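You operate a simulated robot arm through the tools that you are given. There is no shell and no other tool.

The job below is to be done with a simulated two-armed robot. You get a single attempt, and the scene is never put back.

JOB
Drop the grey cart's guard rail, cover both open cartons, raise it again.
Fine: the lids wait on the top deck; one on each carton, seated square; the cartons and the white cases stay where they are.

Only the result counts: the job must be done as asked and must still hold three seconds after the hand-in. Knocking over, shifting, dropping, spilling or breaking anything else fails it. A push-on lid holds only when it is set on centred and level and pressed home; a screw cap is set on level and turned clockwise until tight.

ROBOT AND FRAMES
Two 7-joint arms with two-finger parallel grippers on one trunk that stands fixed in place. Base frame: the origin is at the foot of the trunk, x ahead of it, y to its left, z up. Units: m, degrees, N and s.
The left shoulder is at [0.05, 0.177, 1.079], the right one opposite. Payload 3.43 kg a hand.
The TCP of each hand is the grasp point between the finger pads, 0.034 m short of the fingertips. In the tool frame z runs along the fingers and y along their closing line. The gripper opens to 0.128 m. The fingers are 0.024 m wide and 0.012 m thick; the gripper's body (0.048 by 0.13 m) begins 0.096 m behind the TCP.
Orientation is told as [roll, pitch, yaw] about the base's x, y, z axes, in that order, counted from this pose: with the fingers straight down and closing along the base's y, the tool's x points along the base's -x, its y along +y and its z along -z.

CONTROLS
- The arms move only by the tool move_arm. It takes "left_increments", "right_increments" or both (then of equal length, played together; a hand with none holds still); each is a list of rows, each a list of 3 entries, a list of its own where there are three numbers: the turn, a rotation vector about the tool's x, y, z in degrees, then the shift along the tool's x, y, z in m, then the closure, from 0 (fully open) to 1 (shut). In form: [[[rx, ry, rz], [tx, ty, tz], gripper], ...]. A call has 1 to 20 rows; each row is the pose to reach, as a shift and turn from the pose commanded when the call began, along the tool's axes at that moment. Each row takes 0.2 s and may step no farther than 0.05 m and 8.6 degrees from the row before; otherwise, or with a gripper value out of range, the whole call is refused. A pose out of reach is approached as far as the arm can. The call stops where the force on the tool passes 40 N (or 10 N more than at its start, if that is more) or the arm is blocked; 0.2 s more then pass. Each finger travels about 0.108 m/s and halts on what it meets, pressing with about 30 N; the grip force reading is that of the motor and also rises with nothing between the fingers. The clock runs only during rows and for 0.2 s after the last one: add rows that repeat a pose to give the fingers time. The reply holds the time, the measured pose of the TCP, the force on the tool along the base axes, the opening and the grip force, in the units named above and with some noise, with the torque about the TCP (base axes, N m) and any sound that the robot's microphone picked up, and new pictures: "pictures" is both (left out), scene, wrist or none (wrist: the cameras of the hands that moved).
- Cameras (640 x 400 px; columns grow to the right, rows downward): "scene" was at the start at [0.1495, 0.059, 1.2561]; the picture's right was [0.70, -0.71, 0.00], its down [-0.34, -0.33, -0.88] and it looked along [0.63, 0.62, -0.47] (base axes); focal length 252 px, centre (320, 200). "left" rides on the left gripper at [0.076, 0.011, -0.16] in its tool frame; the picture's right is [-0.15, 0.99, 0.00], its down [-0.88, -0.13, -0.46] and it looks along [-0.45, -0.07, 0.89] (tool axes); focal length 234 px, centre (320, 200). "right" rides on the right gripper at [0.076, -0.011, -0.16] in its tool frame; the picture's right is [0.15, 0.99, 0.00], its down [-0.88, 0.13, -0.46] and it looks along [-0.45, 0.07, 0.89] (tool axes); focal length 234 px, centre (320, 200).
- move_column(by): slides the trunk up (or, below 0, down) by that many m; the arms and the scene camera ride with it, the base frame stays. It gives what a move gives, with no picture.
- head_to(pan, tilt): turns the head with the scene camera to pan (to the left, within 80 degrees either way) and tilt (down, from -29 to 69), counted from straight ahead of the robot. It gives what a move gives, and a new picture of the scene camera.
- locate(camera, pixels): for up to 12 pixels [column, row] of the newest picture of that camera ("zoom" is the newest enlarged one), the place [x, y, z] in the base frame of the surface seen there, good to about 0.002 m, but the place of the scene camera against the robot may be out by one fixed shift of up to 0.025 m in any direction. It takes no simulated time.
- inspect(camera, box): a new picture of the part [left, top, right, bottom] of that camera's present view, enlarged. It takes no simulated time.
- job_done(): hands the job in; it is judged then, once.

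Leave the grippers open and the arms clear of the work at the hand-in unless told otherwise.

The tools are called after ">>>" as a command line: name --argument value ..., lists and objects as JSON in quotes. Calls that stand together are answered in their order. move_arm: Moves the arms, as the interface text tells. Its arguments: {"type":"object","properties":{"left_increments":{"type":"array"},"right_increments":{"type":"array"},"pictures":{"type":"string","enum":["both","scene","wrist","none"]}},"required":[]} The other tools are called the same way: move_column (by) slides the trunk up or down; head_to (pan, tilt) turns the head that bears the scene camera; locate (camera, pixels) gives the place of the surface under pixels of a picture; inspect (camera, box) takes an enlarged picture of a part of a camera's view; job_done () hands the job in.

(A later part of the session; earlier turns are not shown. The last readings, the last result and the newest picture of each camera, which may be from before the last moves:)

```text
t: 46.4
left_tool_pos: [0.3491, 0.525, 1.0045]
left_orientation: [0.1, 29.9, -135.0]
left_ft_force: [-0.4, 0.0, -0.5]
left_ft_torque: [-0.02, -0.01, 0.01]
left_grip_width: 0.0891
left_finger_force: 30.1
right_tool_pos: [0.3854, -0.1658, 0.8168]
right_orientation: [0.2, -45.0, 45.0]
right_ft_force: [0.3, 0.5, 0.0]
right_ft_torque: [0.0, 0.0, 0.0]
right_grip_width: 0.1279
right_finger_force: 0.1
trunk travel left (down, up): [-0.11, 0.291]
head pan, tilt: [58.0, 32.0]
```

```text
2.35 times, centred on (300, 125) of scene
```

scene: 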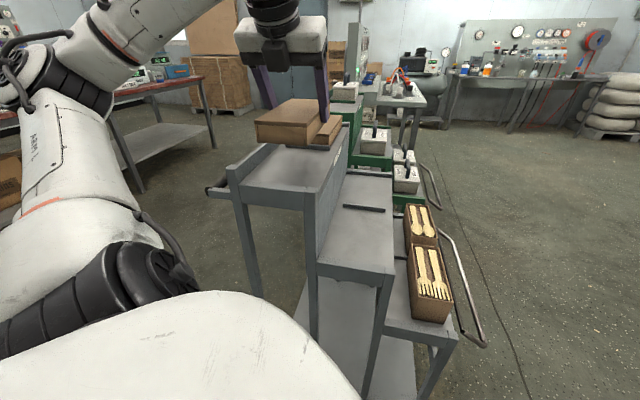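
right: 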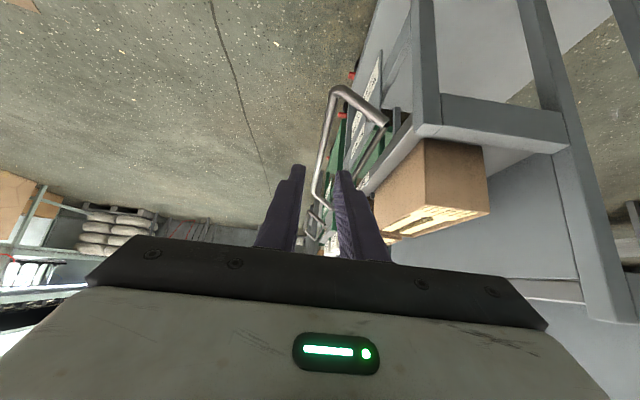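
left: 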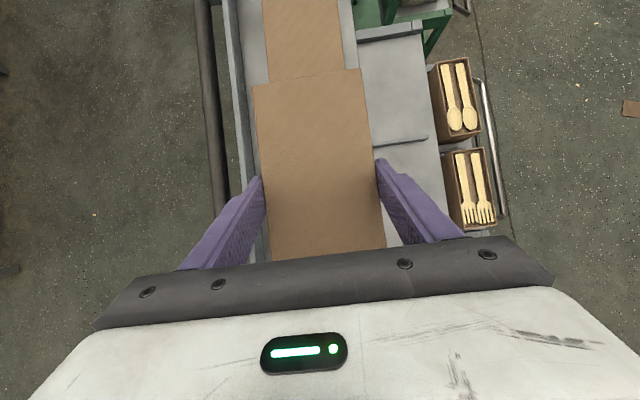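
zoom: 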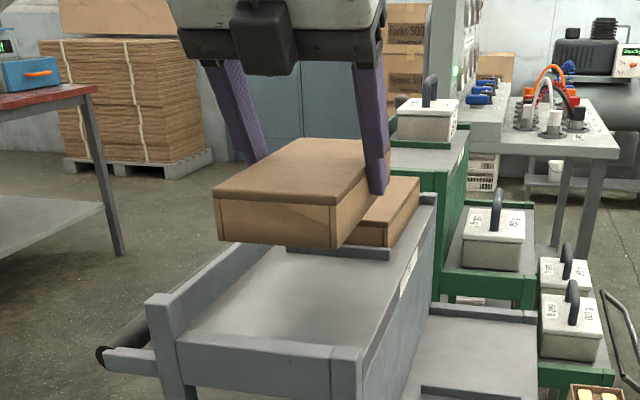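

The lid is up and level. I'll measure both cartons from this same camera, since it shares the hand's calibration.

>>> inspect --camera "left" --box '[410, 40, 530, 240]'

>>> locate --camera "zoom" --pixels '[[285, 230], [360, 218], [388, 358], [312, 368], [262, 58], [332, 46], [358, 175], [288, 190], [285, 245], [362, 235], [310, 350], [384, 345]]'

```text
2.00 times, centred on (470, 140) of left
```

zoom: 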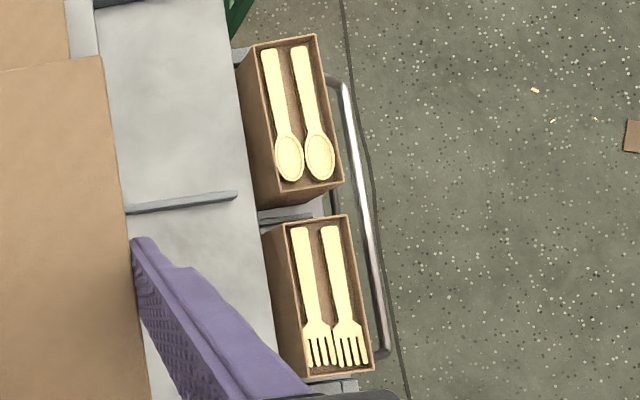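

```text
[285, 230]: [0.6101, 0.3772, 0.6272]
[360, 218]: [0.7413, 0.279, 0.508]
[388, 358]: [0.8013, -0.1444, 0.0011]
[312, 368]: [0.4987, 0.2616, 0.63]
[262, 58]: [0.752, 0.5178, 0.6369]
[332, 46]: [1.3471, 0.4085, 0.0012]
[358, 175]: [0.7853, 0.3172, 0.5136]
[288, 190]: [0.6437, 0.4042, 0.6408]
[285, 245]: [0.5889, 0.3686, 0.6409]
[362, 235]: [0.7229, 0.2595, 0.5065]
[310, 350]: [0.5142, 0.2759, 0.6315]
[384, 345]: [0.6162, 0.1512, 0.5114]
```

>>> locate --camera "zoom" --pixels '[[291, 225], [344, 217], [371, 367], [311, 375], [260, 50], [314, 38], [341, 181], [283, 191], [340, 255], [350, 290], [300, 280], [303, 310]]'

```text
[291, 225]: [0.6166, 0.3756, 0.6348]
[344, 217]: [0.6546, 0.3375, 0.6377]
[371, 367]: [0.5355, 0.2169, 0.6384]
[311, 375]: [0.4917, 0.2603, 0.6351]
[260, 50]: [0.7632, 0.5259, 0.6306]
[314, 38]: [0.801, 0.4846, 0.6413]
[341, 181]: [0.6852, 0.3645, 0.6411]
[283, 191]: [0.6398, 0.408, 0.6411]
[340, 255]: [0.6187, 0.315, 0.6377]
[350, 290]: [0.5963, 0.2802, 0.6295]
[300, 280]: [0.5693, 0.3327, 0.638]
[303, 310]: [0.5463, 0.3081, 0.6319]
```

Carton 1's centre reads (0.575, 0.298), and earlier it read (0.572, 0.302), so it's around s 0.617, n 0.193. I'll carry the lid sideways at this height until it's over the near carton, then partly lower it.

>>> move_arm --left_increments '[[[0, 0, 0], [0, 0.04, 0], 0.5], [[0, 0, 0], [0, 0.08, 0], 0.5], [[0, 0, 0], [0, 0.12, 0], 0.5], [[0, 0, 0], [0, 0.16, 0], 0.5], [[0, 0, 0], [0, 0.2, 0], 0.5], [[0, 0, 0], [0, 0.24, 0], 0.5], [[0, 0, 0], [0, 0.28, 0], 0.5], [[0, 0, 0], [0, 0.318, 0], 0.5], [[0, 0, 0], [-0.02, 0.318, 0.0346], 0.5], [[0, 0, 0], [-0.04, 0.318, 0.0693], 0.5], [[0, 0, 0], [-0.06, 0.318, 0.104], 0.5], [[0, 0, 0], [-0.08, 0.318, 0.1386], 0.5], [[0, 0, 0], [-0.1, 0.318, 0.173], 0.5], [[0, 0, 0], [-0.1, 0.318, 0.173], 0.5]]' --pictures "both"

```text
t: 49.4
left_tool_pos: [0.5698, 0.302, 0.8041]
left_orientation: [0.1, 30.1, -134.9]
left_ft_force: [-0.7, -0.1, 0.5]
left_ft_torque: [-0.01, 0.03, -0.01]
left_grip_width: 0.0892
left_finger_force: 29.6
right_tool_pos: [0.3865, -0.1666, 0.8175]
right_orientation: [0.2, -44.9, 45.1]
right_ft_force: [0.7, 0.3, 1.0]
right_ft_torque: [0.02, 0.04, 0.01]
right_grip_width: 0.1278
right_finger_force: 0.0
trunk travel left (down, up): [-0.11, 0.291]
head pan, tilt: [58.0, 32.0]
```

scene: 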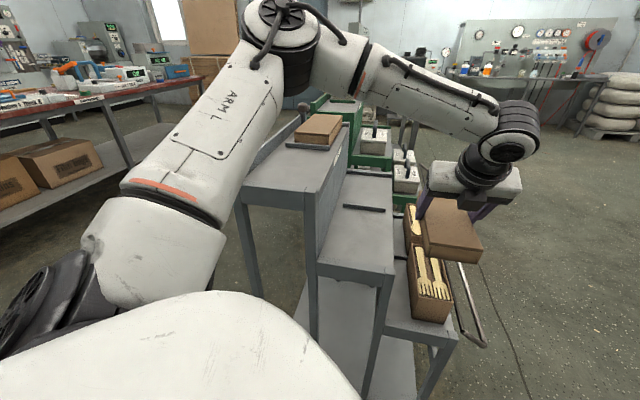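
left: 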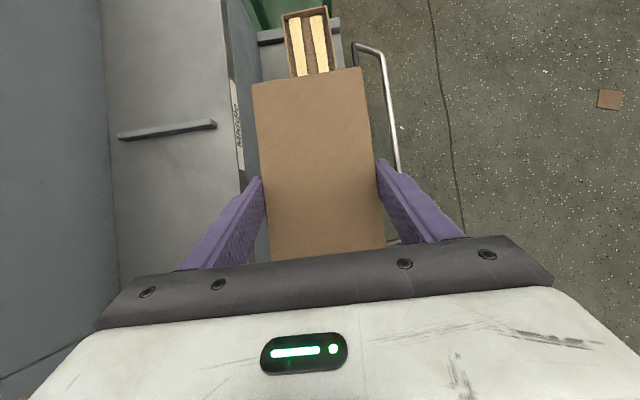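

I'm over the near carton with no limit reported. I'll compare the lid's edges with the cartons in this view.

>>> inspect --camera "left" --box '[240, 0, 400, 120]'

>>> locate --camera "left" --pixels '[[284, 15], [291, 65], [324, 8], [335, 60], [260, 110], [275, 235], [363, 90], [380, 225], [256, 84], [357, 70]]'

```text
3.33 times, centred on (320, 60) of left
```

zoom: 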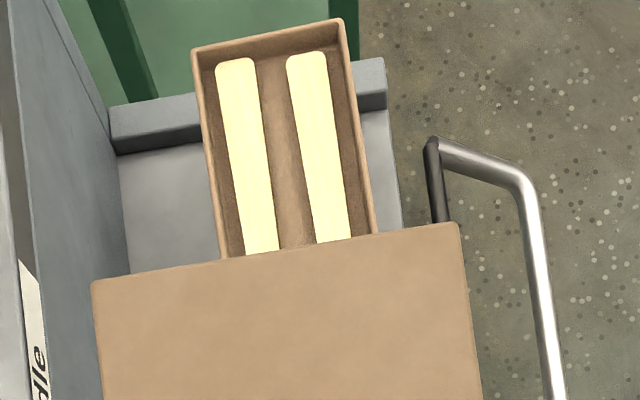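

```text
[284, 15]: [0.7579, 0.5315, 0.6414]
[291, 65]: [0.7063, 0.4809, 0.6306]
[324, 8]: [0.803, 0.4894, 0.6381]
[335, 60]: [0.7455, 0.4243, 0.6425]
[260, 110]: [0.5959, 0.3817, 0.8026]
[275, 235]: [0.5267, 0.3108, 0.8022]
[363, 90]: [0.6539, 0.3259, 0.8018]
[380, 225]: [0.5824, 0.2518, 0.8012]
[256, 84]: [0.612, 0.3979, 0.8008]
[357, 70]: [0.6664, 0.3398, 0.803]
```

>>> locate --camera "zoom" --pixels '[[196, 60], [222, 235], [343, 35], [372, 218], [196, 50], [340, 22], [96, 292], [104, 370], [456, 235], [471, 330], [110, 283], [450, 229]]'

```text
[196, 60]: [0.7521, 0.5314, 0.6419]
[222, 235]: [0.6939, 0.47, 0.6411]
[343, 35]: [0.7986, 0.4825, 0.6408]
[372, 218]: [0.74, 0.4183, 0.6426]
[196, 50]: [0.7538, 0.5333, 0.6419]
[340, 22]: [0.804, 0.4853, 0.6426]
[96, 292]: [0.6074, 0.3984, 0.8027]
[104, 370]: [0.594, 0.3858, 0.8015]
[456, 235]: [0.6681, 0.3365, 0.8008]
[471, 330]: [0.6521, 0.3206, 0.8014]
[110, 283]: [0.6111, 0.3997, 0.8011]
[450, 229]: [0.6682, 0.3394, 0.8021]
```

The lid and far carton agree well in n (0.191 each). The near carton is hidden under the lid, so I'll use the scene camera to relate the lid corners to carton 1's rim.

>>> inspect --camera "scene" --box '[380, 180, 510, 350]'

>>> inspect --camera "scene" --box '[395, 190, 495, 330]'

```text
2.35 times, centred on (445, 265) of scene
```

zoom: 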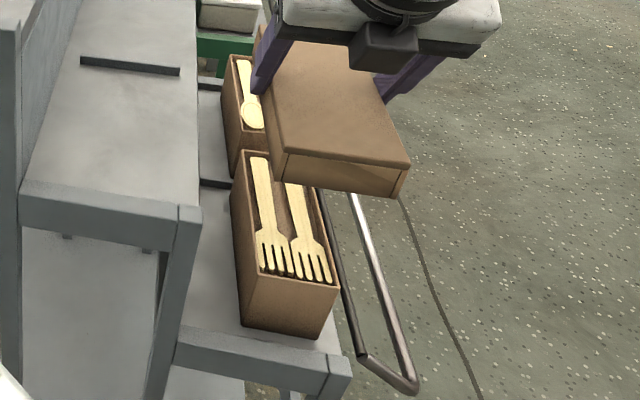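

```text
2.86 times, centred on (445, 260) of scene
```

zoom: 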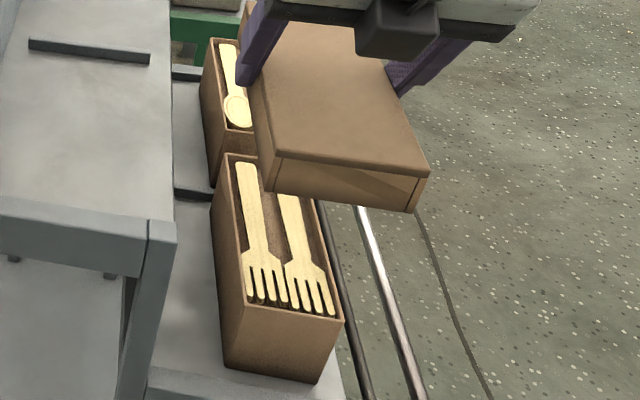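

>>> locate --camera "zoom" --pixels '[[274, 157], [425, 171], [247, 305], [340, 318], [229, 158], [326, 250], [237, 240], [300, 312], [350, 168], [275, 175], [418, 195], [266, 110]]'

```text
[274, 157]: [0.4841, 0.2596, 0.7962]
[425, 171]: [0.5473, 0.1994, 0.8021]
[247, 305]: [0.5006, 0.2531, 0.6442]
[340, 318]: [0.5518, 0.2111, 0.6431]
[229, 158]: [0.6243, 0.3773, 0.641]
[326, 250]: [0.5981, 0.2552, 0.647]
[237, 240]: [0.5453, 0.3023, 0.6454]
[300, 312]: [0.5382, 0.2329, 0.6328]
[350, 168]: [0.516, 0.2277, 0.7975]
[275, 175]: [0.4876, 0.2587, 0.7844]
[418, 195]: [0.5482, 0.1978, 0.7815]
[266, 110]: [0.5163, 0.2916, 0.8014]
```

In the scene view, lid and carton agree along the cart, but the lid needs about 5 mm more outward. I'll correct that and lower it until the lid's bottom is 2 cm above the rim, then check again.

>>> move_arm --left_increments '[[[0, 0, 0], [-0.0125, 0.005, 0.0217], 0.5], [[0, 0, 0], [-0.025, 0.005, 0.0433], 0.5], [[0, 0, 0], [-0.0375, 0.005, 0.065], 0.5], [[0, 0, 0], [-0.052, 0.005, 0.09], 0.5], [[0, 0, 0], [-0.052, 0.005, 0.09], 0.5]]' --pictures "both"

>>> inspect --camera "scene" --box '[400, 210, 480, 330]'

```text
t: 50.6
left_tool_pos: [0.5746, 0.2969, 0.6998]
left_orientation: [0.1, 30.1, -134.9]
left_ft_force: [0.6, -0.5, 0.2]
left_ft_torque: [-0.02, -0.03, 0.01]
left_grip_width: 0.0893
left_finger_force: 30.0
right_tool_pos: [0.387, -0.1667, 0.8175]
right_orientation: [0.2, -44.9, 45.0]
right_ft_force: [-0.5, -0.2, 0.5]
right_ft_torque: [0.0, 0.02, -0.02]
right_grip_width: 0.1281
right_finger_force: 0.1
trunk travel left (down, up): [-0.11, 0.291]
head pan, tilt: [58.0, 32.0]
```

scene: 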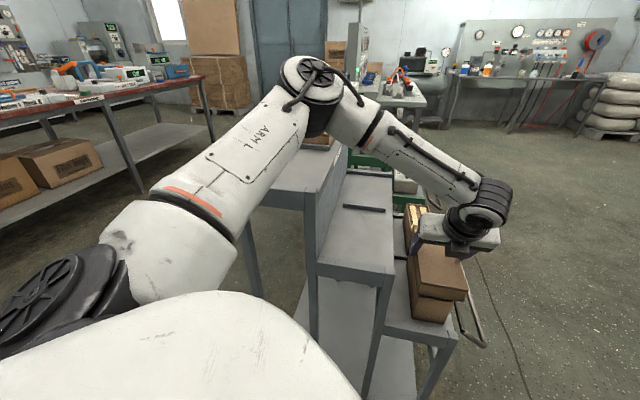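
left: 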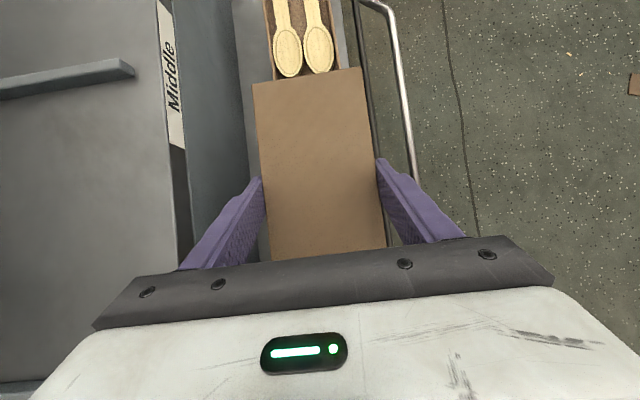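

```text
3.33 times, centred on (440, 270) of scene
```

zoom: 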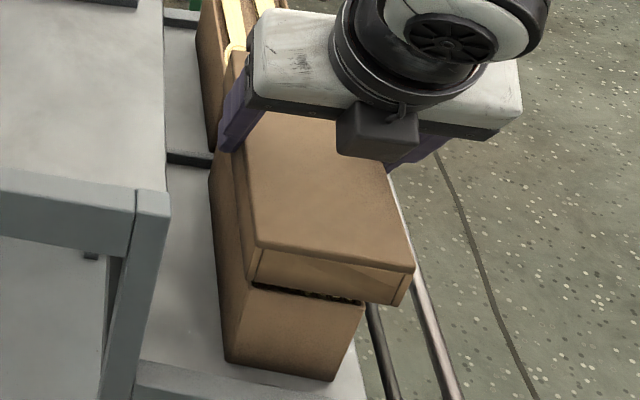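

>>> locate --camera "zoom" --pixels '[[257, 250], [410, 272], [252, 270], [400, 298], [243, 300], [361, 315], [232, 350], [340, 370], [222, 250], [242, 200], [300, 320], [330, 285]]'

```text
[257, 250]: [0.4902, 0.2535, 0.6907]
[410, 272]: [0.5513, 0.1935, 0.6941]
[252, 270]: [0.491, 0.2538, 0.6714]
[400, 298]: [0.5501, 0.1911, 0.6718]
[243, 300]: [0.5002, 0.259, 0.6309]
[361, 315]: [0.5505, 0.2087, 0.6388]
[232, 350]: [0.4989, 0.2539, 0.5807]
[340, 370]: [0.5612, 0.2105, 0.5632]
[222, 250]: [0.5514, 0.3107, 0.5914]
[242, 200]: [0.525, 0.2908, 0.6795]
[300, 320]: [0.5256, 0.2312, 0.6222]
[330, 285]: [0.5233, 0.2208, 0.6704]
```

In the scene frame the lid centre is at n 0.2105 against the carton's 0.207, so I overshot by about 3 mm. Along the cart it's good to about 1 mm. I'll nudge 3 mm inward and lower so the skirt starts over the rim, watching the force.

>>> move_arm --left_increments '[[[0, 0, 0], [0, -0.003, 0], 0.5], [[0, 0, 0], [-0.005, -0.003, 0.0087], 0.5], [[0, 0, 0], [-0.01, -0.003, 0.0173], 0.5], [[0, 0, 0], [-0.0125, -0.003, 0.0217], 0.5], [[0, 0, 0], [-0.015, -0.003, 0.026], 0.5], [[0, 0, 0], [-0.015, -0.003, 0.026], 0.5]]' --pictures "both"

>>> inspect --camera "scene" --box '[400, 210, 480, 330]'

```text
t: 52.0
left_tool_pos: [0.5714, 0.3052, 0.6723]
left_orientation: [0.3, 30.0, -135.0]
left_ft_force: [1.1, 0.3, -0.6]
left_ft_torque: [-0.08, -0.01, 0.13]
left_grip_width: 0.0892
left_finger_force: 30.5
left hand out of reach, approached as far as the arm can: row 4, 5, 6
right_tool_pos: [0.3873, -0.1653, 0.8179]
right_orientation: [0.1, -45.0, 45.0]
right_ft_force: [0.6, 0.2, 0.6]
right_ft_torque: [0.03, -0.02, 0.01]
right_grip_width: 0.1283
right_finger_force: 0.1
trunk travel left (down, up): [-0.11, 0.291]
head pan, tilt: [58.0, 32.0]
```

scene: 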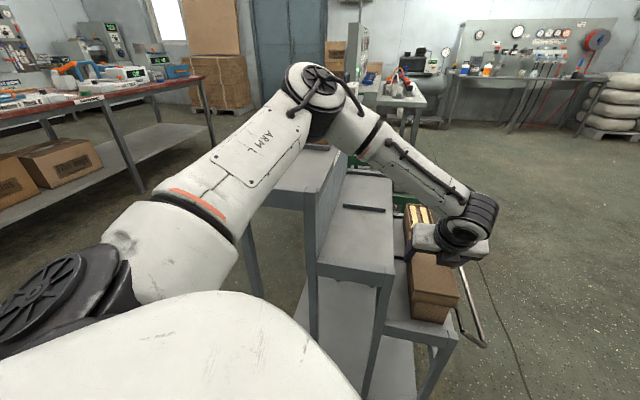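
left: 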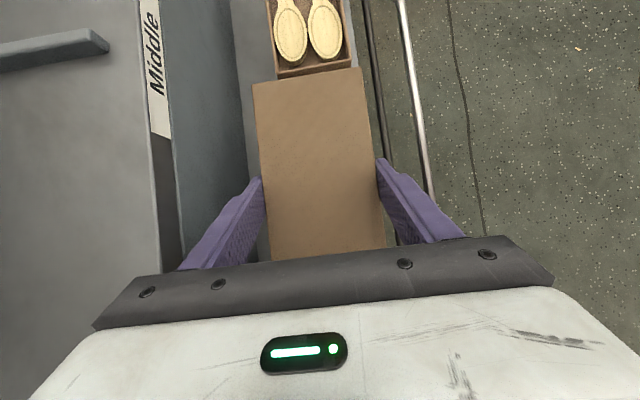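

```text
3.33 times, centred on (440, 270) of scene
```

zoom: 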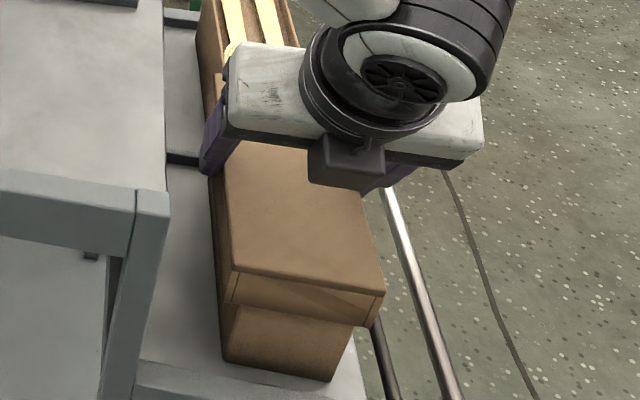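

The arm hit its limit just above the rim and drifted 5 mm inward; there's no force on the lid. I'll go back up 3 cm, re-centre, and then lower with the trunk instead, which keeps the arm posture fixed. First I'll check the elbow height over the top deck.

>>> move_arm --left_increments '[[[0, 0, 0], [0.007, 0, -0.013], 0.5], [[0, 0, 0], [0.014, 0, -0.0242], 0.5], [[0, 0, 0], [0.011, 0.0053, -0.026], 0.5], [[0, 0, 0], [0.011, 0.0053, -0.026], 0.5]]' --pictures "both"

>>> locate --camera "scene" --pixels '[[320, 80], [325, 130], [335, 140], [310, 145], [345, 120], [290, 160], [300, 205], [318, 150]]'

```text
t: 53.0
left_tool_pos: [0.571, 0.3001, 0.7005]
left_orientation: [0.0, 29.9, -134.9]
left_ft_force: [-0.2, 0.8, 0.2]
left_ft_torque: [0.01, -0.01, -0.02]
left_grip_width: 0.0891
left_finger_force: 29.7
right_tool_pos: [0.3862, -0.1656, 0.818]
right_orientation: [0.2, -45.0, 45.0]
right_ft_force: [0.8, -0.2, -0.9]
right_ft_torque: [-0.05, 0.0, 0.0]
right_grip_width: 0.1279
right_finger_force: 0.0
trunk travel left (down, up): [-0.11, 0.291]
head pan, tilt: [58.0, 32.0]
```

scene: 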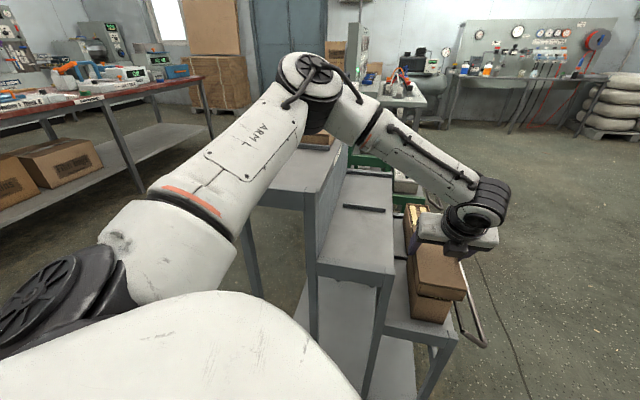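
left: 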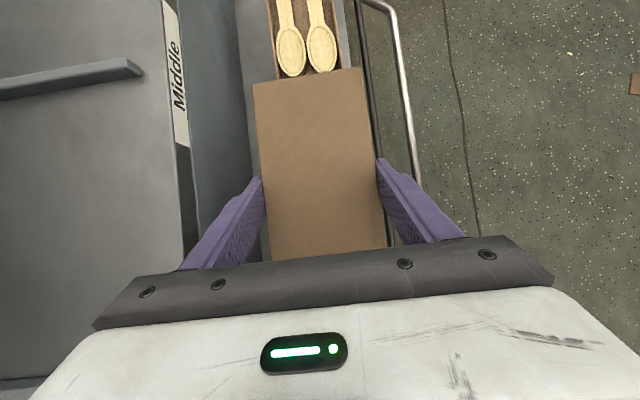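

```text
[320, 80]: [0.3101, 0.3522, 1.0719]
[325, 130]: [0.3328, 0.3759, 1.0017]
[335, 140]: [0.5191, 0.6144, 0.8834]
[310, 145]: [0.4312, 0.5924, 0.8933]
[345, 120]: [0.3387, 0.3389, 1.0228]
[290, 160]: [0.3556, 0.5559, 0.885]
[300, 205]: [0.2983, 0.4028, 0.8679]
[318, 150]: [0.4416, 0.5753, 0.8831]
```

The elbow clears the deck by over 10 cm, so a 5 cm trunk drop is safe. I'll nudge 2 mm outward and lower the trunk 3 cm.

>>> move_arm --left_increments '[[[0, 0, 0], [0, 0.002, 0], 0.5], [[0, 0, 0], [0, 0.002, 0], 0.5]]' --pictures "none"

>>> move_column --by -0.022

>>> inspect --camera "scene" --box '[400, 200, 480, 320]'

>>> inspect --camera "left" --box '[230, 0, 430, 270]'

```text
t: 53.6
left_tool_pos: [0.5723, 0.2975, 0.701]
left_orientation: [0.1, 30.1, -134.9]
left_ft_force: [-0.3, 0.5, -0.1]
left_ft_torque: [-0.01, -0.03, -0.02]
left_grip_width: 0.0891
left_finger_force: 30.0
right_tool_pos: [0.3868, -0.1656, 0.8174]
right_orientation: [0.3, -45.1, 45.1]
right_ft_force: [0.0, 0.2, 0.1]
right_ft_torque: [0.02, -0.01, 0.0]
right_grip_width: 0.1281
right_finger_force: 0.1
trunk travel left (down, up): [-0.11, 0.291]
head pan, tilt: [58.0, 32.0]
```

```text
t: 54.3
left_tool_pos: [0.5736, 0.2969, 0.6783]
left_orientation: [0.1, 30.1, -134.9]
left_ft_force: [0.2, -0.4, -0.9]
left_ft_torque: [0.01, 0.01, -0.01]
left_grip_width: 0.0889
left_finger_force: 29.8
right_tool_pos: [0.3866, -0.1661, 0.7956]
right_orientation: [0.2, -45.0, 45.0]
right_ft_force: [-0.1, -0.3, 0.7]
right_ft_torque: [0.01, 0.03, 0.0]
right_grip_width: 0.1282
right_finger_force: 0.0
trunk travel left (down, up): [-0.088, 0.313]
head pan, tilt: [58.0, 32.0]
```

```text
3.33 times, centred on (440, 260) of scene
```

zoom: 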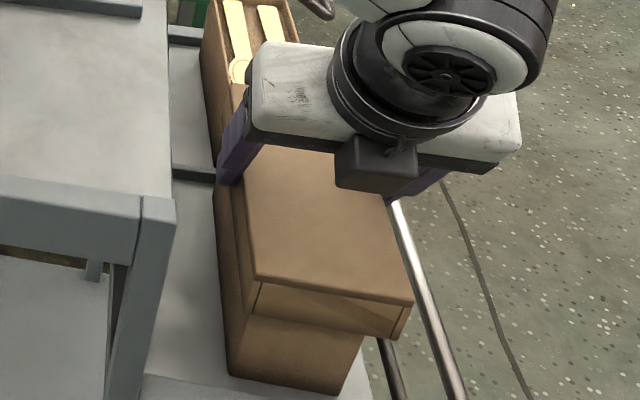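

```text
1.48 times, centred on (330, 135) of left
```

zoom: 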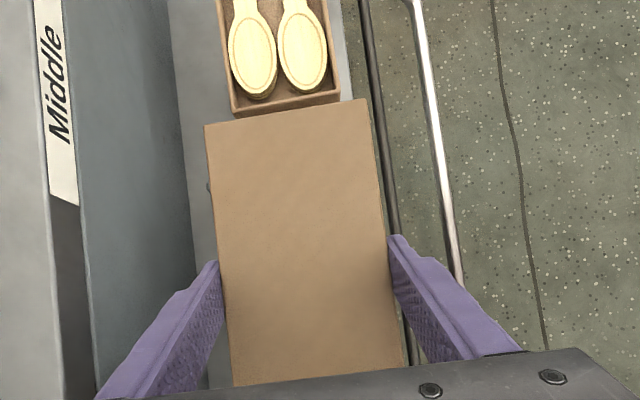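

In the wrist view, the lid's far edge is centred on the far carton's near edge: both centres are at pixel x ≈ 286. I'll check the lid against the near carton in the scene camera once more.

>>> inspect --camera "scene" --box '[400, 200, 480, 320]'

>>> locate --camera "zoom" --pixels '[[259, 288], [408, 310], [256, 303], [400, 330], [240, 345], [358, 360], [235, 365], [352, 378], [300, 350], [330, 310], [222, 290], [243, 230]]'

```text
3.33 times, centred on (440, 260) of scene
```

zoom: 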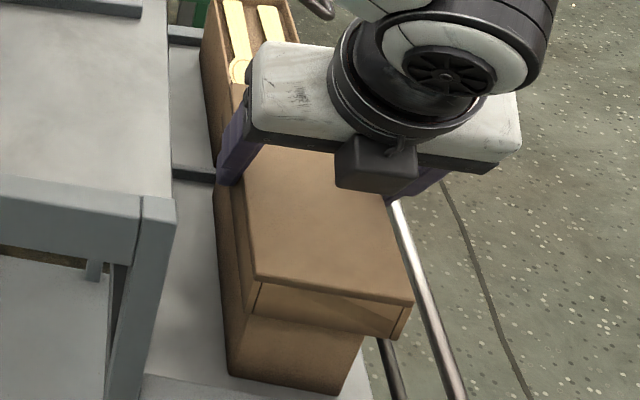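

```text
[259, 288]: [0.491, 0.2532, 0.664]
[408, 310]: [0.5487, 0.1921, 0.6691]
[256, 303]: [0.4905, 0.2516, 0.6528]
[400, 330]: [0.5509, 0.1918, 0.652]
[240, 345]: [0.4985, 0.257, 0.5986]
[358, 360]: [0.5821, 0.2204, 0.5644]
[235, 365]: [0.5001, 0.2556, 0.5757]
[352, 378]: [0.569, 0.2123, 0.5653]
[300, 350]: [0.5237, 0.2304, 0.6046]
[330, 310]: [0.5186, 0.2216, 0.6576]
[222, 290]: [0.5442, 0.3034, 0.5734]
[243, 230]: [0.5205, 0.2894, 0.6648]
```

The scene shows the lid about 3–4 mm too far outward, and the wrist view with parallax gives about 2 mm. I'll shift 2.5 mm inward and lower the trunk 15 mm more, watching the force.

>>> move_arm --left_increments '[[[0, 0, 0], [0, -0.0027, 0], 0.5], [[0, 0, 0], [0, -0.0027, 0], 0.5]]' --pictures "none"

>>> move_column --by -0.012

```text
t: 54.9
left_tool_pos: [0.571, 0.2991, 0.6776]
left_orientation: [0.1, 30.0, -134.8]
left_ft_force: [-0.4, -1.4, -0.8]
left_ft_torque: [0.0, -0.01, 0.03]
left_grip_width: 0.0891
left_finger_force: 30.5
right_tool_pos: [0.3869, -0.1661, 0.7956]
right_orientation: [0.2, -45.0, 45.0]
right_ft_force: [-0.6, 0.4, 0.0]
right_ft_torque: [0.01, -0.02, -0.03]
right_grip_width: 0.1279
right_finger_force: 0.1
trunk travel left (down, up): [-0.088, 0.313]
head pan, tilt: [58.0, 32.0]
```

```text
t: 55.5
left_tool_pos: [0.5712, 0.2992, 0.6664]
left_orientation: [0.1, 30.2, -134.8]
left_ft_force: [-0.4, 0.5, 0.2]
left_ft_torque: [-0.03, 0.01, -0.04]
left_grip_width: 0.0892
left_finger_force: 29.6
right_tool_pos: [0.3861, -0.1662, 0.7824]
right_orientation: [0.2, -45.0, 45.0]
right_ft_force: [-0.1, -0.3, 0.1]
right_ft_torque: [0.0, 0.01, -0.02]
right_grip_width: 0.1281
right_finger_force: 0.0
trunk travel left (down, up): [-0.076, 0.325]
head pan, tilt: [58.0, 32.0]
```

The skirt is about 15 mm below the rim level with no contact force. Lowering on.

>>> move_column --by -0.01

>>> inspect --camera "scene" --box '[400, 180, 480, 310]'

```text
t: 56.0
left_tool_pos: [0.5713, 0.2991, 0.656]
left_orientation: [0.1, 30.1, -134.9]
left_ft_force: [-0.2, 0.0, -0.5]
left_ft_torque: [0.0, -0.02, 0.02]
left_grip_width: 0.089
left_finger_force: 29.5
right_tool_pos: [0.3856, -0.1668, 0.7742]
right_orientation: [0.2, -45.0, 45.1]
right_ft_force: [-0.5, 0.0, -1.2]
right_ft_torque: [0.03, -0.03, 0.0]
right_grip_width: 0.1284
right_finger_force: 0.0
trunk travel left (down, up): [-0.066, 0.335]
head pan, tilt: [58.0, 32.0]
```

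```text
3.08 times, centred on (440, 245) of scene
```

zoom: 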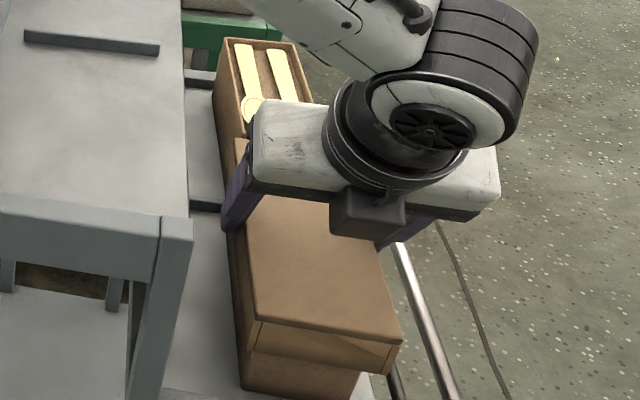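

>>> locate --camera "zoom" --pixels '[[254, 330], [396, 350], [252, 345], [390, 368], [246, 370], [361, 380], [245, 385], [356, 392], [244, 280], [238, 300], [300, 375], [320, 345]]'

```text
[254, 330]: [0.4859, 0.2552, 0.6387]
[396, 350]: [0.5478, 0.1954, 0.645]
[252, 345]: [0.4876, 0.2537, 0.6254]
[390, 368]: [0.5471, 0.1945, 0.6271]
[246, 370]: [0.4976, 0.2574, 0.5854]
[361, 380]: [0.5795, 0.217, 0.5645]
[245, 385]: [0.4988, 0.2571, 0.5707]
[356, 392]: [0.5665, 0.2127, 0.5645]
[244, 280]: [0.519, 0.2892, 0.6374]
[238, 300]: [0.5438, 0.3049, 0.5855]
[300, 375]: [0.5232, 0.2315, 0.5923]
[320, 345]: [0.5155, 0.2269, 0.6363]
```

The lid is within about 1–2 mm of centred in both directions. From here I'll press down with the arm in small steps, which has a force stop.

>>> move_arm --left_increments '[[[0, 0, 0], [-0.0015, 0, 0.0026], 0.5], [[0, 0, 0], [-0.003, 0, 0.0052], 0.5], [[0, 0, 0], [-0.0045, 0, 0.0078], 0.5], [[0, 0, 0], [-0.006, 0, 0.0104], 0.5], [[0, 0, 0], [-0.0075, 0, 0.013], 0.5]]' --pictures "none"

```text
t: 57.2
left_tool_pos: [0.5718, 0.2995, 0.6465]
left_orientation: [0.5, 30.6, -134.7]
left_ft_force: [-5.4, 3.1, 33.5]
left_ft_torque: [0.24, 0.17, 0.0]
left_grip_width: 0.0894
left_finger_force: 29.9
right_tool_pos: [0.3846, -0.1671, 0.7763]
right_orientation: [0.2, -45.2, 45.1]
right_ft_force: [-0.9, 0.5, -0.3]
right_ft_torque: [0.01, -0.01, -0.02]
right_grip_width: 0.128
right_finger_force: 0.2
trunk travel left (down, up): [-0.066, 0.335]
head pan, tilt: [58.0, 32.0]
```

Contact came at TCP z 0.6465 with 33 N, so the lid's top plate is on the rim. I'll release the grip.

>>> move_arm --left_increments '[[[0, 0, 0], [0.0015, 0, -0.0026], 0.45], [[0, 0, 0], [0.0015, 0, -0.0026], 0.2], [[0, 0, 0], [0.0015, 0, -0.0026], 0.1], [[0, 0, 0], [0.0015, 0, -0.0026], 0.1]]' --pictures "both"

```text
t: 58.2
left_tool_pos: [0.5712, 0.2991, 0.6427]
left_orientation: [0.0, 30.0, -135.0]
left_ft_force: [0.1, 0.6, -0.4]
left_ft_torque: [0.0, 0.01, 0.01]
left_grip_width: 0.1153
left_finger_force: 0.1
right_tool_pos: [0.3875, -0.1653, 0.7741]
right_orientation: [0.2, -45.0, 45.0]
right_ft_force: [-0.9, 0.0, 0.1]
right_ft_torque: [0.0, -0.03, -0.01]
right_grip_width: 0.128
right_finger_force: 0.0
trunk travel left (down, up): [-0.066, 0.335]
head pan, tilt: [58.0, 32.0]
```

scene: 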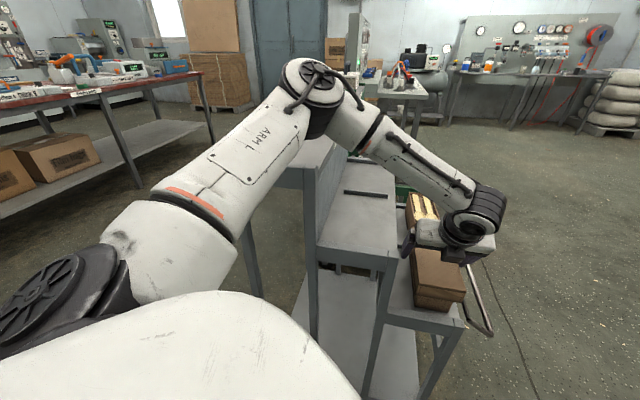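
left: 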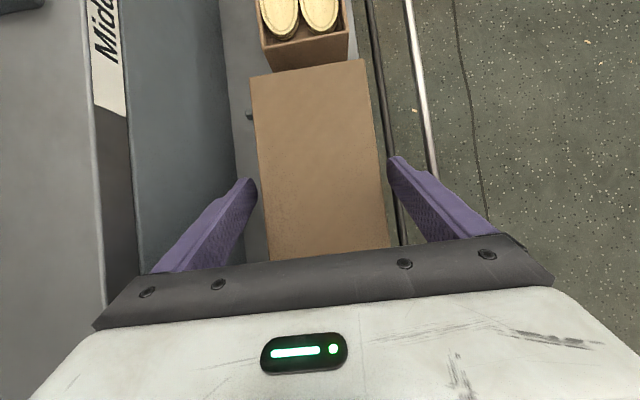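

Released. I'll check the lid's level, height and centring.

>>> locate --camera "left" --pixels '[[255, 82], [360, 66], [270, 240], [383, 235], [320, 150], [267, 60], [345, 45], [262, 30]]'

>>> inspect --camera "scene" --box '[395, 180, 485, 320]'

```text
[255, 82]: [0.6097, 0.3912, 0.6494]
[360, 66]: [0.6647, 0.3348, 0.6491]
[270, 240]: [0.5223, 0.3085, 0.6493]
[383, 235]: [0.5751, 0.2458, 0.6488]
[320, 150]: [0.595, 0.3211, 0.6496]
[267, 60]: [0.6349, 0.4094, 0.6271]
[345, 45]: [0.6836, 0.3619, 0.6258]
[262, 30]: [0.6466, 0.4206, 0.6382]
```

```text
2.86 times, centred on (440, 250) of scene
```

zoom: 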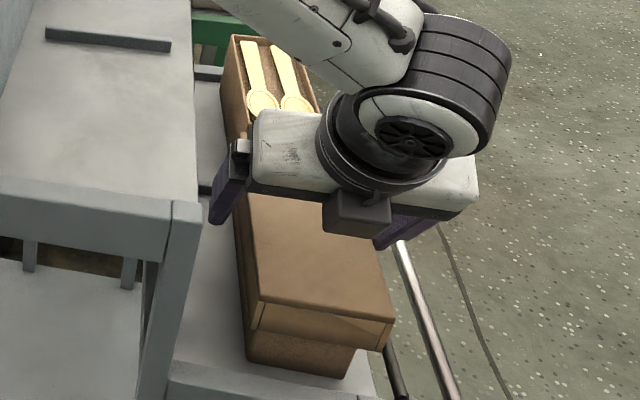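

The lid top is level at z 0.649. To be sure it's home, I'll lift clear, close the fingers and press on its centre.

>>> move_arm --left_increments '[[[0, 0, 0], [0.015, 0, -0.026], 0.1], [[0, 0, 0], [0.03, 0, -0.052], 0.1], [[0, 0, 0], [0.035, 0, -0.0606], 0.4], [[0, 0, 0], [0.029, 0, -0.064], 0.8], [[0, 0, 0], [0.029, 0, -0.064], 1], [[0, 0, 0], [0.029, 0, -0.064], 1]]' --pictures "wrist"

```text
t: 59.6
left_tool_pos: [0.5654, 0.2957, 0.7144]
left_orientation: [0.2, 30.1, -134.8]
left_ft_force: [-0.3, -0.1, 0.5]
left_ft_torque: [0.02, -0.01, -0.01]
left_grip_width: 0.0
left_finger_force: 30.5
right_tool_pos: [0.3862, -0.1663, 0.7735]
right_orientation: [0.3, -45.0, 44.9]
right_ft_force: [-0.3, -1.7, -0.4]
right_ft_torque: [0.0, 0.01, -0.01]
right_grip_width: 0.1281
right_finger_force: 0.1
trunk travel left (down, up): [-0.066, 0.335]
head pan, tilt: [58.0, 32.0]
```

left: 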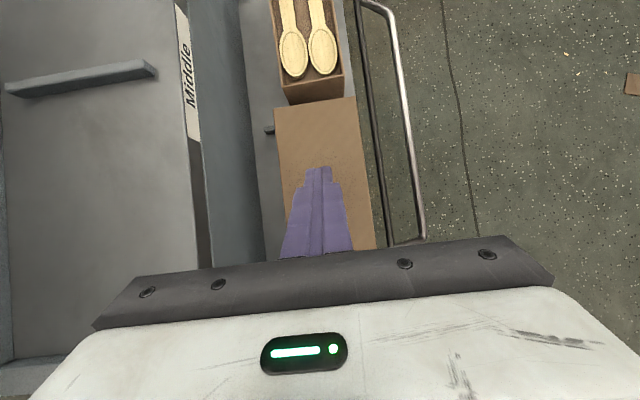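

The closed fingertips are over the lid centre. Pressing down in small steps.

>>> move_arm --left_increments '[[[0, 0, 0], [-0.0075, 0, 0.013], 1], [[0, 0, 0], [-0.0125, 0, 0.0217], 1], [[0, 0, 0], [-0.0145, 0, 0.0251], 1], [[0, 0, 0], [-0.016, 0, 0.0277], 1], [[0, 0, 0], [-0.0175, 0, 0.0303], 1], [[0, 0, 0], [-0.019, 0, 0.033], 1], [[0, 0, 0], [-0.021, 0, 0.0364], 1]]' --pictures "wrist"

```text
t: 61.2
left_tool_pos: [0.571, 0.2942, 0.6825]
left_orientation: [0.6, 30.8, -134.6]
left_ft_force: [-1.6, 0.7, 15.0]
left_ft_torque: [0.09, -0.01, 0.06]
left_grip_width: 0.0
left_finger_force: 30.6
right_tool_pos: [0.386, -0.1655, 0.7748]
right_orientation: [0.2, -45.1, 45.0]
right_ft_force: [-0.1, -0.3, 0.3]
right_ft_torque: [-0.04, -0.01, -0.02]
right_grip_width: 0.128
right_finger_force: 0.1
trunk travel left (down, up): [-0.066, 0.335]
head pan, tilt: [58.0, 32.0]
stopped in row 7 (left hand): the force on the tool passed its limit at 44 N (the readings are from after the stop); the commanded pose is now the measured one
```

left: 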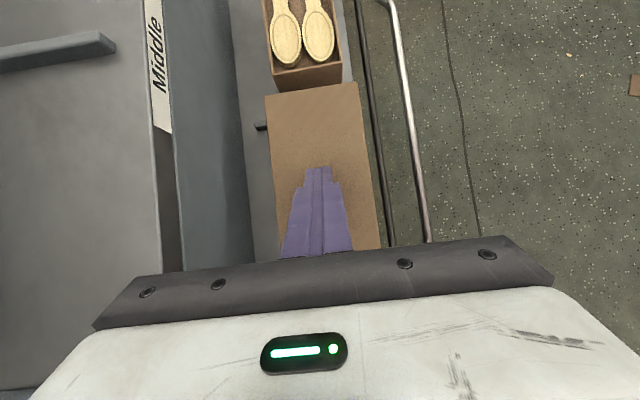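

It took 44 N with no movement, so it's on the stop. I'll lift off and re-measure the lid.

>>> move_arm --left_increments '[[[0, 0, 0], [0.015, 0, -0.026], 1], [[0, 0, 0], [0.035, 0, -0.06], 0.8], [[0, 0, 0], [0.055, 0, -0.095], 0.4], [[0, 0, 0], [0.075, 0, -0.13], 0], [[0, 0, 0], [0.075, 0, -0.13], 0]]' --pictures "both"

>>> inspect --camera "left" --box '[220, 20, 420, 260]'

>>> inspect --camera "scene" --box '[395, 180, 485, 320]'

```text
t: 62.4
left_tool_pos: [0.5651, 0.2936, 0.8283]
left_orientation: [0.3, 30.6, -134.7]
left_ft_force: [0.2, 0.5, -0.2]
left_ft_torque: [0.02, -0.01, -0.01]
left_grip_width: 0.1277
left_finger_force: 0.1
right_tool_pos: [0.3864, -0.1658, 0.7729]
right_orientation: [0.2, -44.9, 45.0]
right_ft_force: [-0.4, -0.6, 0.1]
right_ft_torque: [0.03, -0.02, 0.0]
right_grip_width: 0.1284
right_finger_force: 0.0
trunk travel left (down, up): [-0.066, 0.335]
head pan, tilt: [58.0, 32.0]
```

scene: 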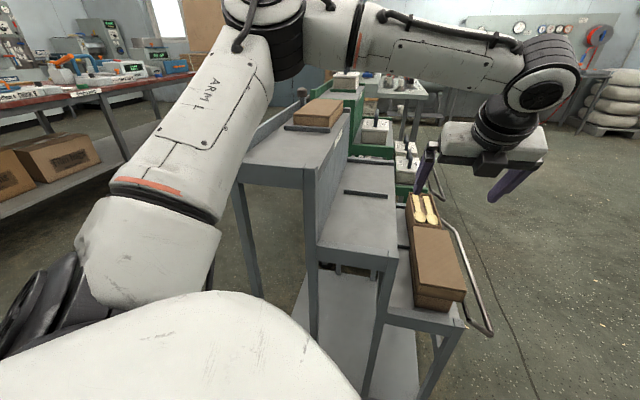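
left: 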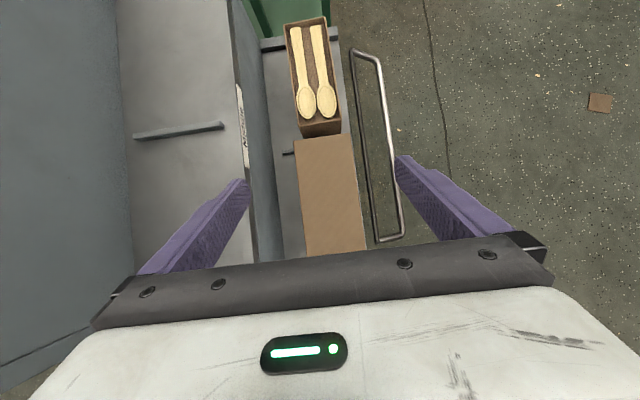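

```text
1.67 times, centred on (320, 140) of left
```

zoom: 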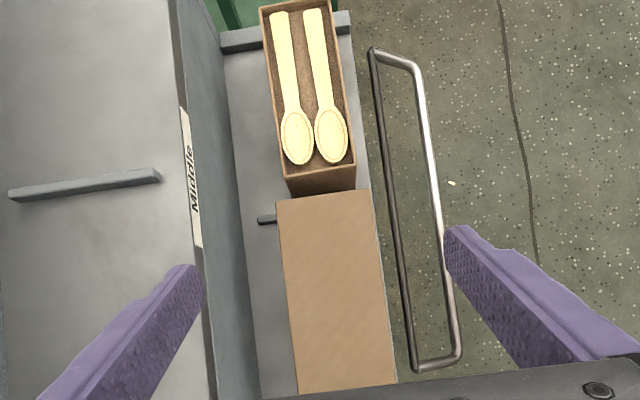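

```text
2.86 times, centred on (440, 250) of scene
```

zoom: 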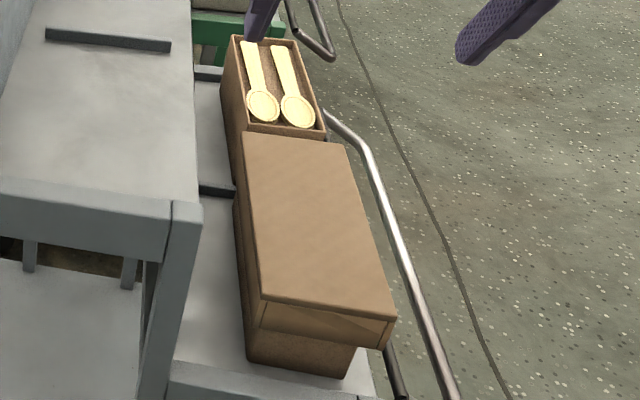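

The near carton is covered squarely. From this pose I'll measure the far carton.

>>> inspect --camera "left" --box '[260, 0, 370, 150]'

>>> locate --camera "left" --pixels '[[285, 30], [301, 115], [326, 20], [341, 108], [298, 145], [355, 138], [308, 250], [364, 245], [299, 160], [356, 160]]'

```text
2.67 times, centred on (315, 75) of left
```

zoom: 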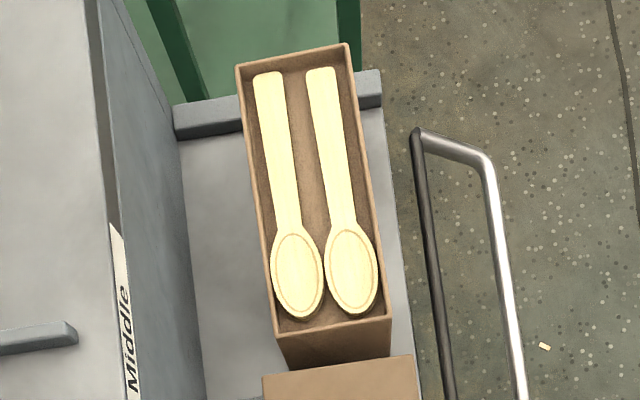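

```text
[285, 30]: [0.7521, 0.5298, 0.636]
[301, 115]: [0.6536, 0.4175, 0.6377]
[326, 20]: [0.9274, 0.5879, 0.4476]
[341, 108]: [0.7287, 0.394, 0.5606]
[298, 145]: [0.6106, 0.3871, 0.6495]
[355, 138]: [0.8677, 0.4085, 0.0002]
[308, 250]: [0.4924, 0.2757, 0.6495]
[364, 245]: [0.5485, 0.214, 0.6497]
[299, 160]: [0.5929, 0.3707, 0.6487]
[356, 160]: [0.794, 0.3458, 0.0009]
```

>>> locate --camera "zoom" --pixels '[[243, 100], [269, 290], [355, 90], [383, 285], [265, 60], [325, 49], [300, 329], [370, 317], [278, 333], [389, 315], [239, 67], [347, 46]]'

```text
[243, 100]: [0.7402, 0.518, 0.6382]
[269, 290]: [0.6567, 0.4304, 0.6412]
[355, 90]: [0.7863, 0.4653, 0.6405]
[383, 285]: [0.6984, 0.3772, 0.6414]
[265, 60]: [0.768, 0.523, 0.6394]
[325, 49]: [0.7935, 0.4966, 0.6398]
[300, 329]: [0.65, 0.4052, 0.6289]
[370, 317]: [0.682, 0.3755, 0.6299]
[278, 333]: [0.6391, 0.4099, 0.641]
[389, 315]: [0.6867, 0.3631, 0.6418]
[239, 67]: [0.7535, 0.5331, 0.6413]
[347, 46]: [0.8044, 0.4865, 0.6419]
```

Carton 2's centre is about (0.721, 0.448) (s 0.827, n 0.193), and it's yawed about 46°, slightly more than the first. I'll raise the hand and move over the far lid with a 50° tilt.

>>> move_arm --left_increments '[[[0, 0, 0], [0.021, 0, -0.037], 0], [[0, 0, 0], [0.042, 0, -0.074], 0], [[0, 0, 0], [0.064, 0, -0.11], 0], [[0, 0, 0], [0.085, 0, -0.147], 0], [[0, 2, 0], [0.097, -0.035, -0.14], 0], [[0, 4, 0], [0.11, -0.07, -0.133], 0], [[0, 6, 0], [0.122, -0.105, -0.126], 0], [[0, 8, 0], [0.135, -0.14, -0.119], 0], [[0, 11, 0], [0.148, -0.175, -0.112], 0], [[0, 13, 0], [0.16, -0.21, -0.105], 0], [[0, 15, 0], [0.172, -0.245, -0.098], 0], [[0, 17, 0], [0.185, -0.28, -0.09], 0], [[0, 19.5, 0], [0.198, -0.318, -0.082], 0], [[0, 19.5, 0], [0.198, -0.318, -0.082], 0]]' --pictures "both"

```text
t: 65.4
left_tool_pos: [0.4314, 0.609, 0.9979]
left_orientation: [0.4, 50.0, -134.5]
left_ft_force: [0.1, 0.6, 0.0]
left_ft_torque: [0.02, -0.01, -0.03]
left_grip_width: 0.1277
left_finger_force: 0.0
left hand out of reach, approached as far as the arm can: row 4
right_tool_pos: [0.3864, -0.165, 0.7747]
right_orientation: [0.1, -45.0, 45.0]
right_ft_force: [0.0, 0.2, 0.2]
right_ft_torque: [0.0, -0.01, 0.0]
right_grip_width: 0.1277
right_finger_force: 0.1
trunk travel left (down, up): [-0.066, 0.335]
head pan, tilt: [58.0, 32.0]
```

scene: 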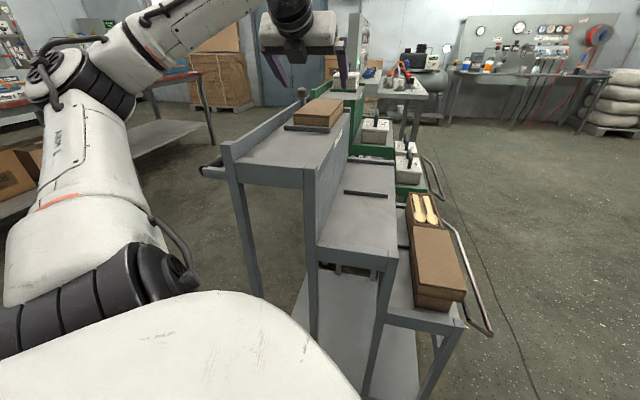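
left: 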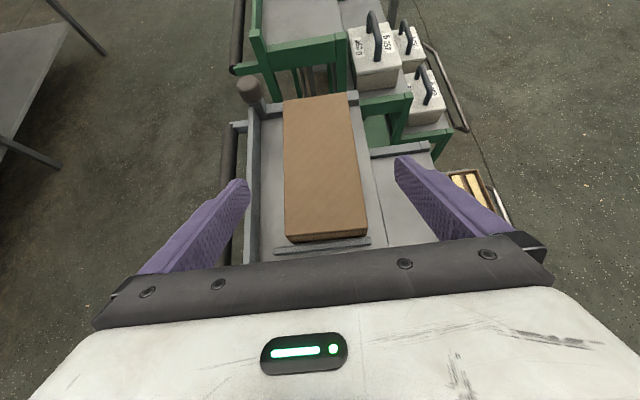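

The far lid is in full view. Measuring its corners and edges.

>>> inspect --camera "left" --box '[220, 80, 400, 260]'

>>> locate --camera "zoom" --pixels '[[145, 60], [151, 330], [285, 50], [322, 310], [150, 48], [275, 36], [160, 350], [315, 335], [90, 200], [340, 200], [70, 200], [250, 365]]'

```text
2.22 times, centred on (310, 170) of left
```

zoom: 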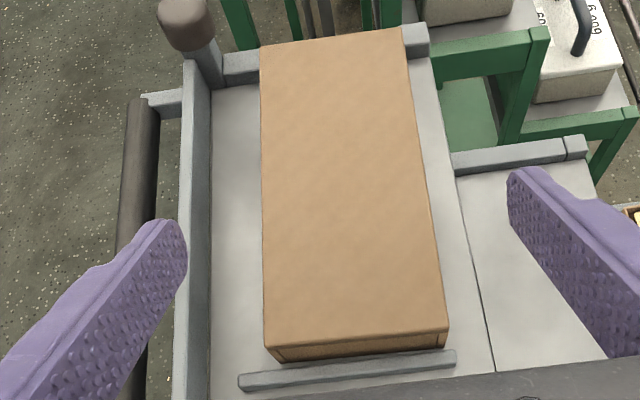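

```text
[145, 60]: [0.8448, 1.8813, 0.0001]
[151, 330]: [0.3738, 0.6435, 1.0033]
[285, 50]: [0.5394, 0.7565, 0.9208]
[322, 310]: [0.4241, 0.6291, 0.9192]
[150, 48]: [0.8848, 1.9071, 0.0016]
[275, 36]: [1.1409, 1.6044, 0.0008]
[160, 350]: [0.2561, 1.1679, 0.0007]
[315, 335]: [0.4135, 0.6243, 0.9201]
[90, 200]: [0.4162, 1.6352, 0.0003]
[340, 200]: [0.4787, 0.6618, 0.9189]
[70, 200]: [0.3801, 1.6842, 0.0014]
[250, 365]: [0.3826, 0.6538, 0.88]
```

>>> locate --camera "zoom" --pixels '[[265, 80], [268, 325], [405, 65], [440, 305], [270, 48], [395, 31], [280, 343], [435, 328], [225, 200], [442, 200], [203, 200], [350, 372]]'

```text
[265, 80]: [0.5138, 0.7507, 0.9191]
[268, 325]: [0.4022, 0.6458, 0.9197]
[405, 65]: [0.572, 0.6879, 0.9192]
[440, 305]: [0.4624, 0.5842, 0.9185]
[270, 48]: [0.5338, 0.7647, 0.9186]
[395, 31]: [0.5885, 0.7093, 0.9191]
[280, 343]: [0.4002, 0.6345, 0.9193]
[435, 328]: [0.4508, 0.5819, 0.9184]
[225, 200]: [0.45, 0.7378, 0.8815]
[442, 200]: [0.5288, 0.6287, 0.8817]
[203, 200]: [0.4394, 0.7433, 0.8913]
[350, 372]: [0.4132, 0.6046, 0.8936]
```

The lid appears rotated about 1.5° from 45°. I'll check against the deck's own edges to rule out camera bias.

>>> locate --camera "zoom" --pixels '[[213, 120], [212, 380], [440, 90], [490, 355], [245, 378], [450, 357], [197, 100], [192, 380], [455, 180], [495, 365]]'

```text
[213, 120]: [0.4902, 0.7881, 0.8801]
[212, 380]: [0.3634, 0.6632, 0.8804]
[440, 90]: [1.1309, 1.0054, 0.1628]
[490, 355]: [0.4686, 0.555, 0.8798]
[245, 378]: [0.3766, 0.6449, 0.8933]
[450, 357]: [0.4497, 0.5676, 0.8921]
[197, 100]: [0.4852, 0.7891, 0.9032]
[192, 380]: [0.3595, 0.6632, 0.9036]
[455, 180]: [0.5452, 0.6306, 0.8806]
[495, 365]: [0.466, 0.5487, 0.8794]
```

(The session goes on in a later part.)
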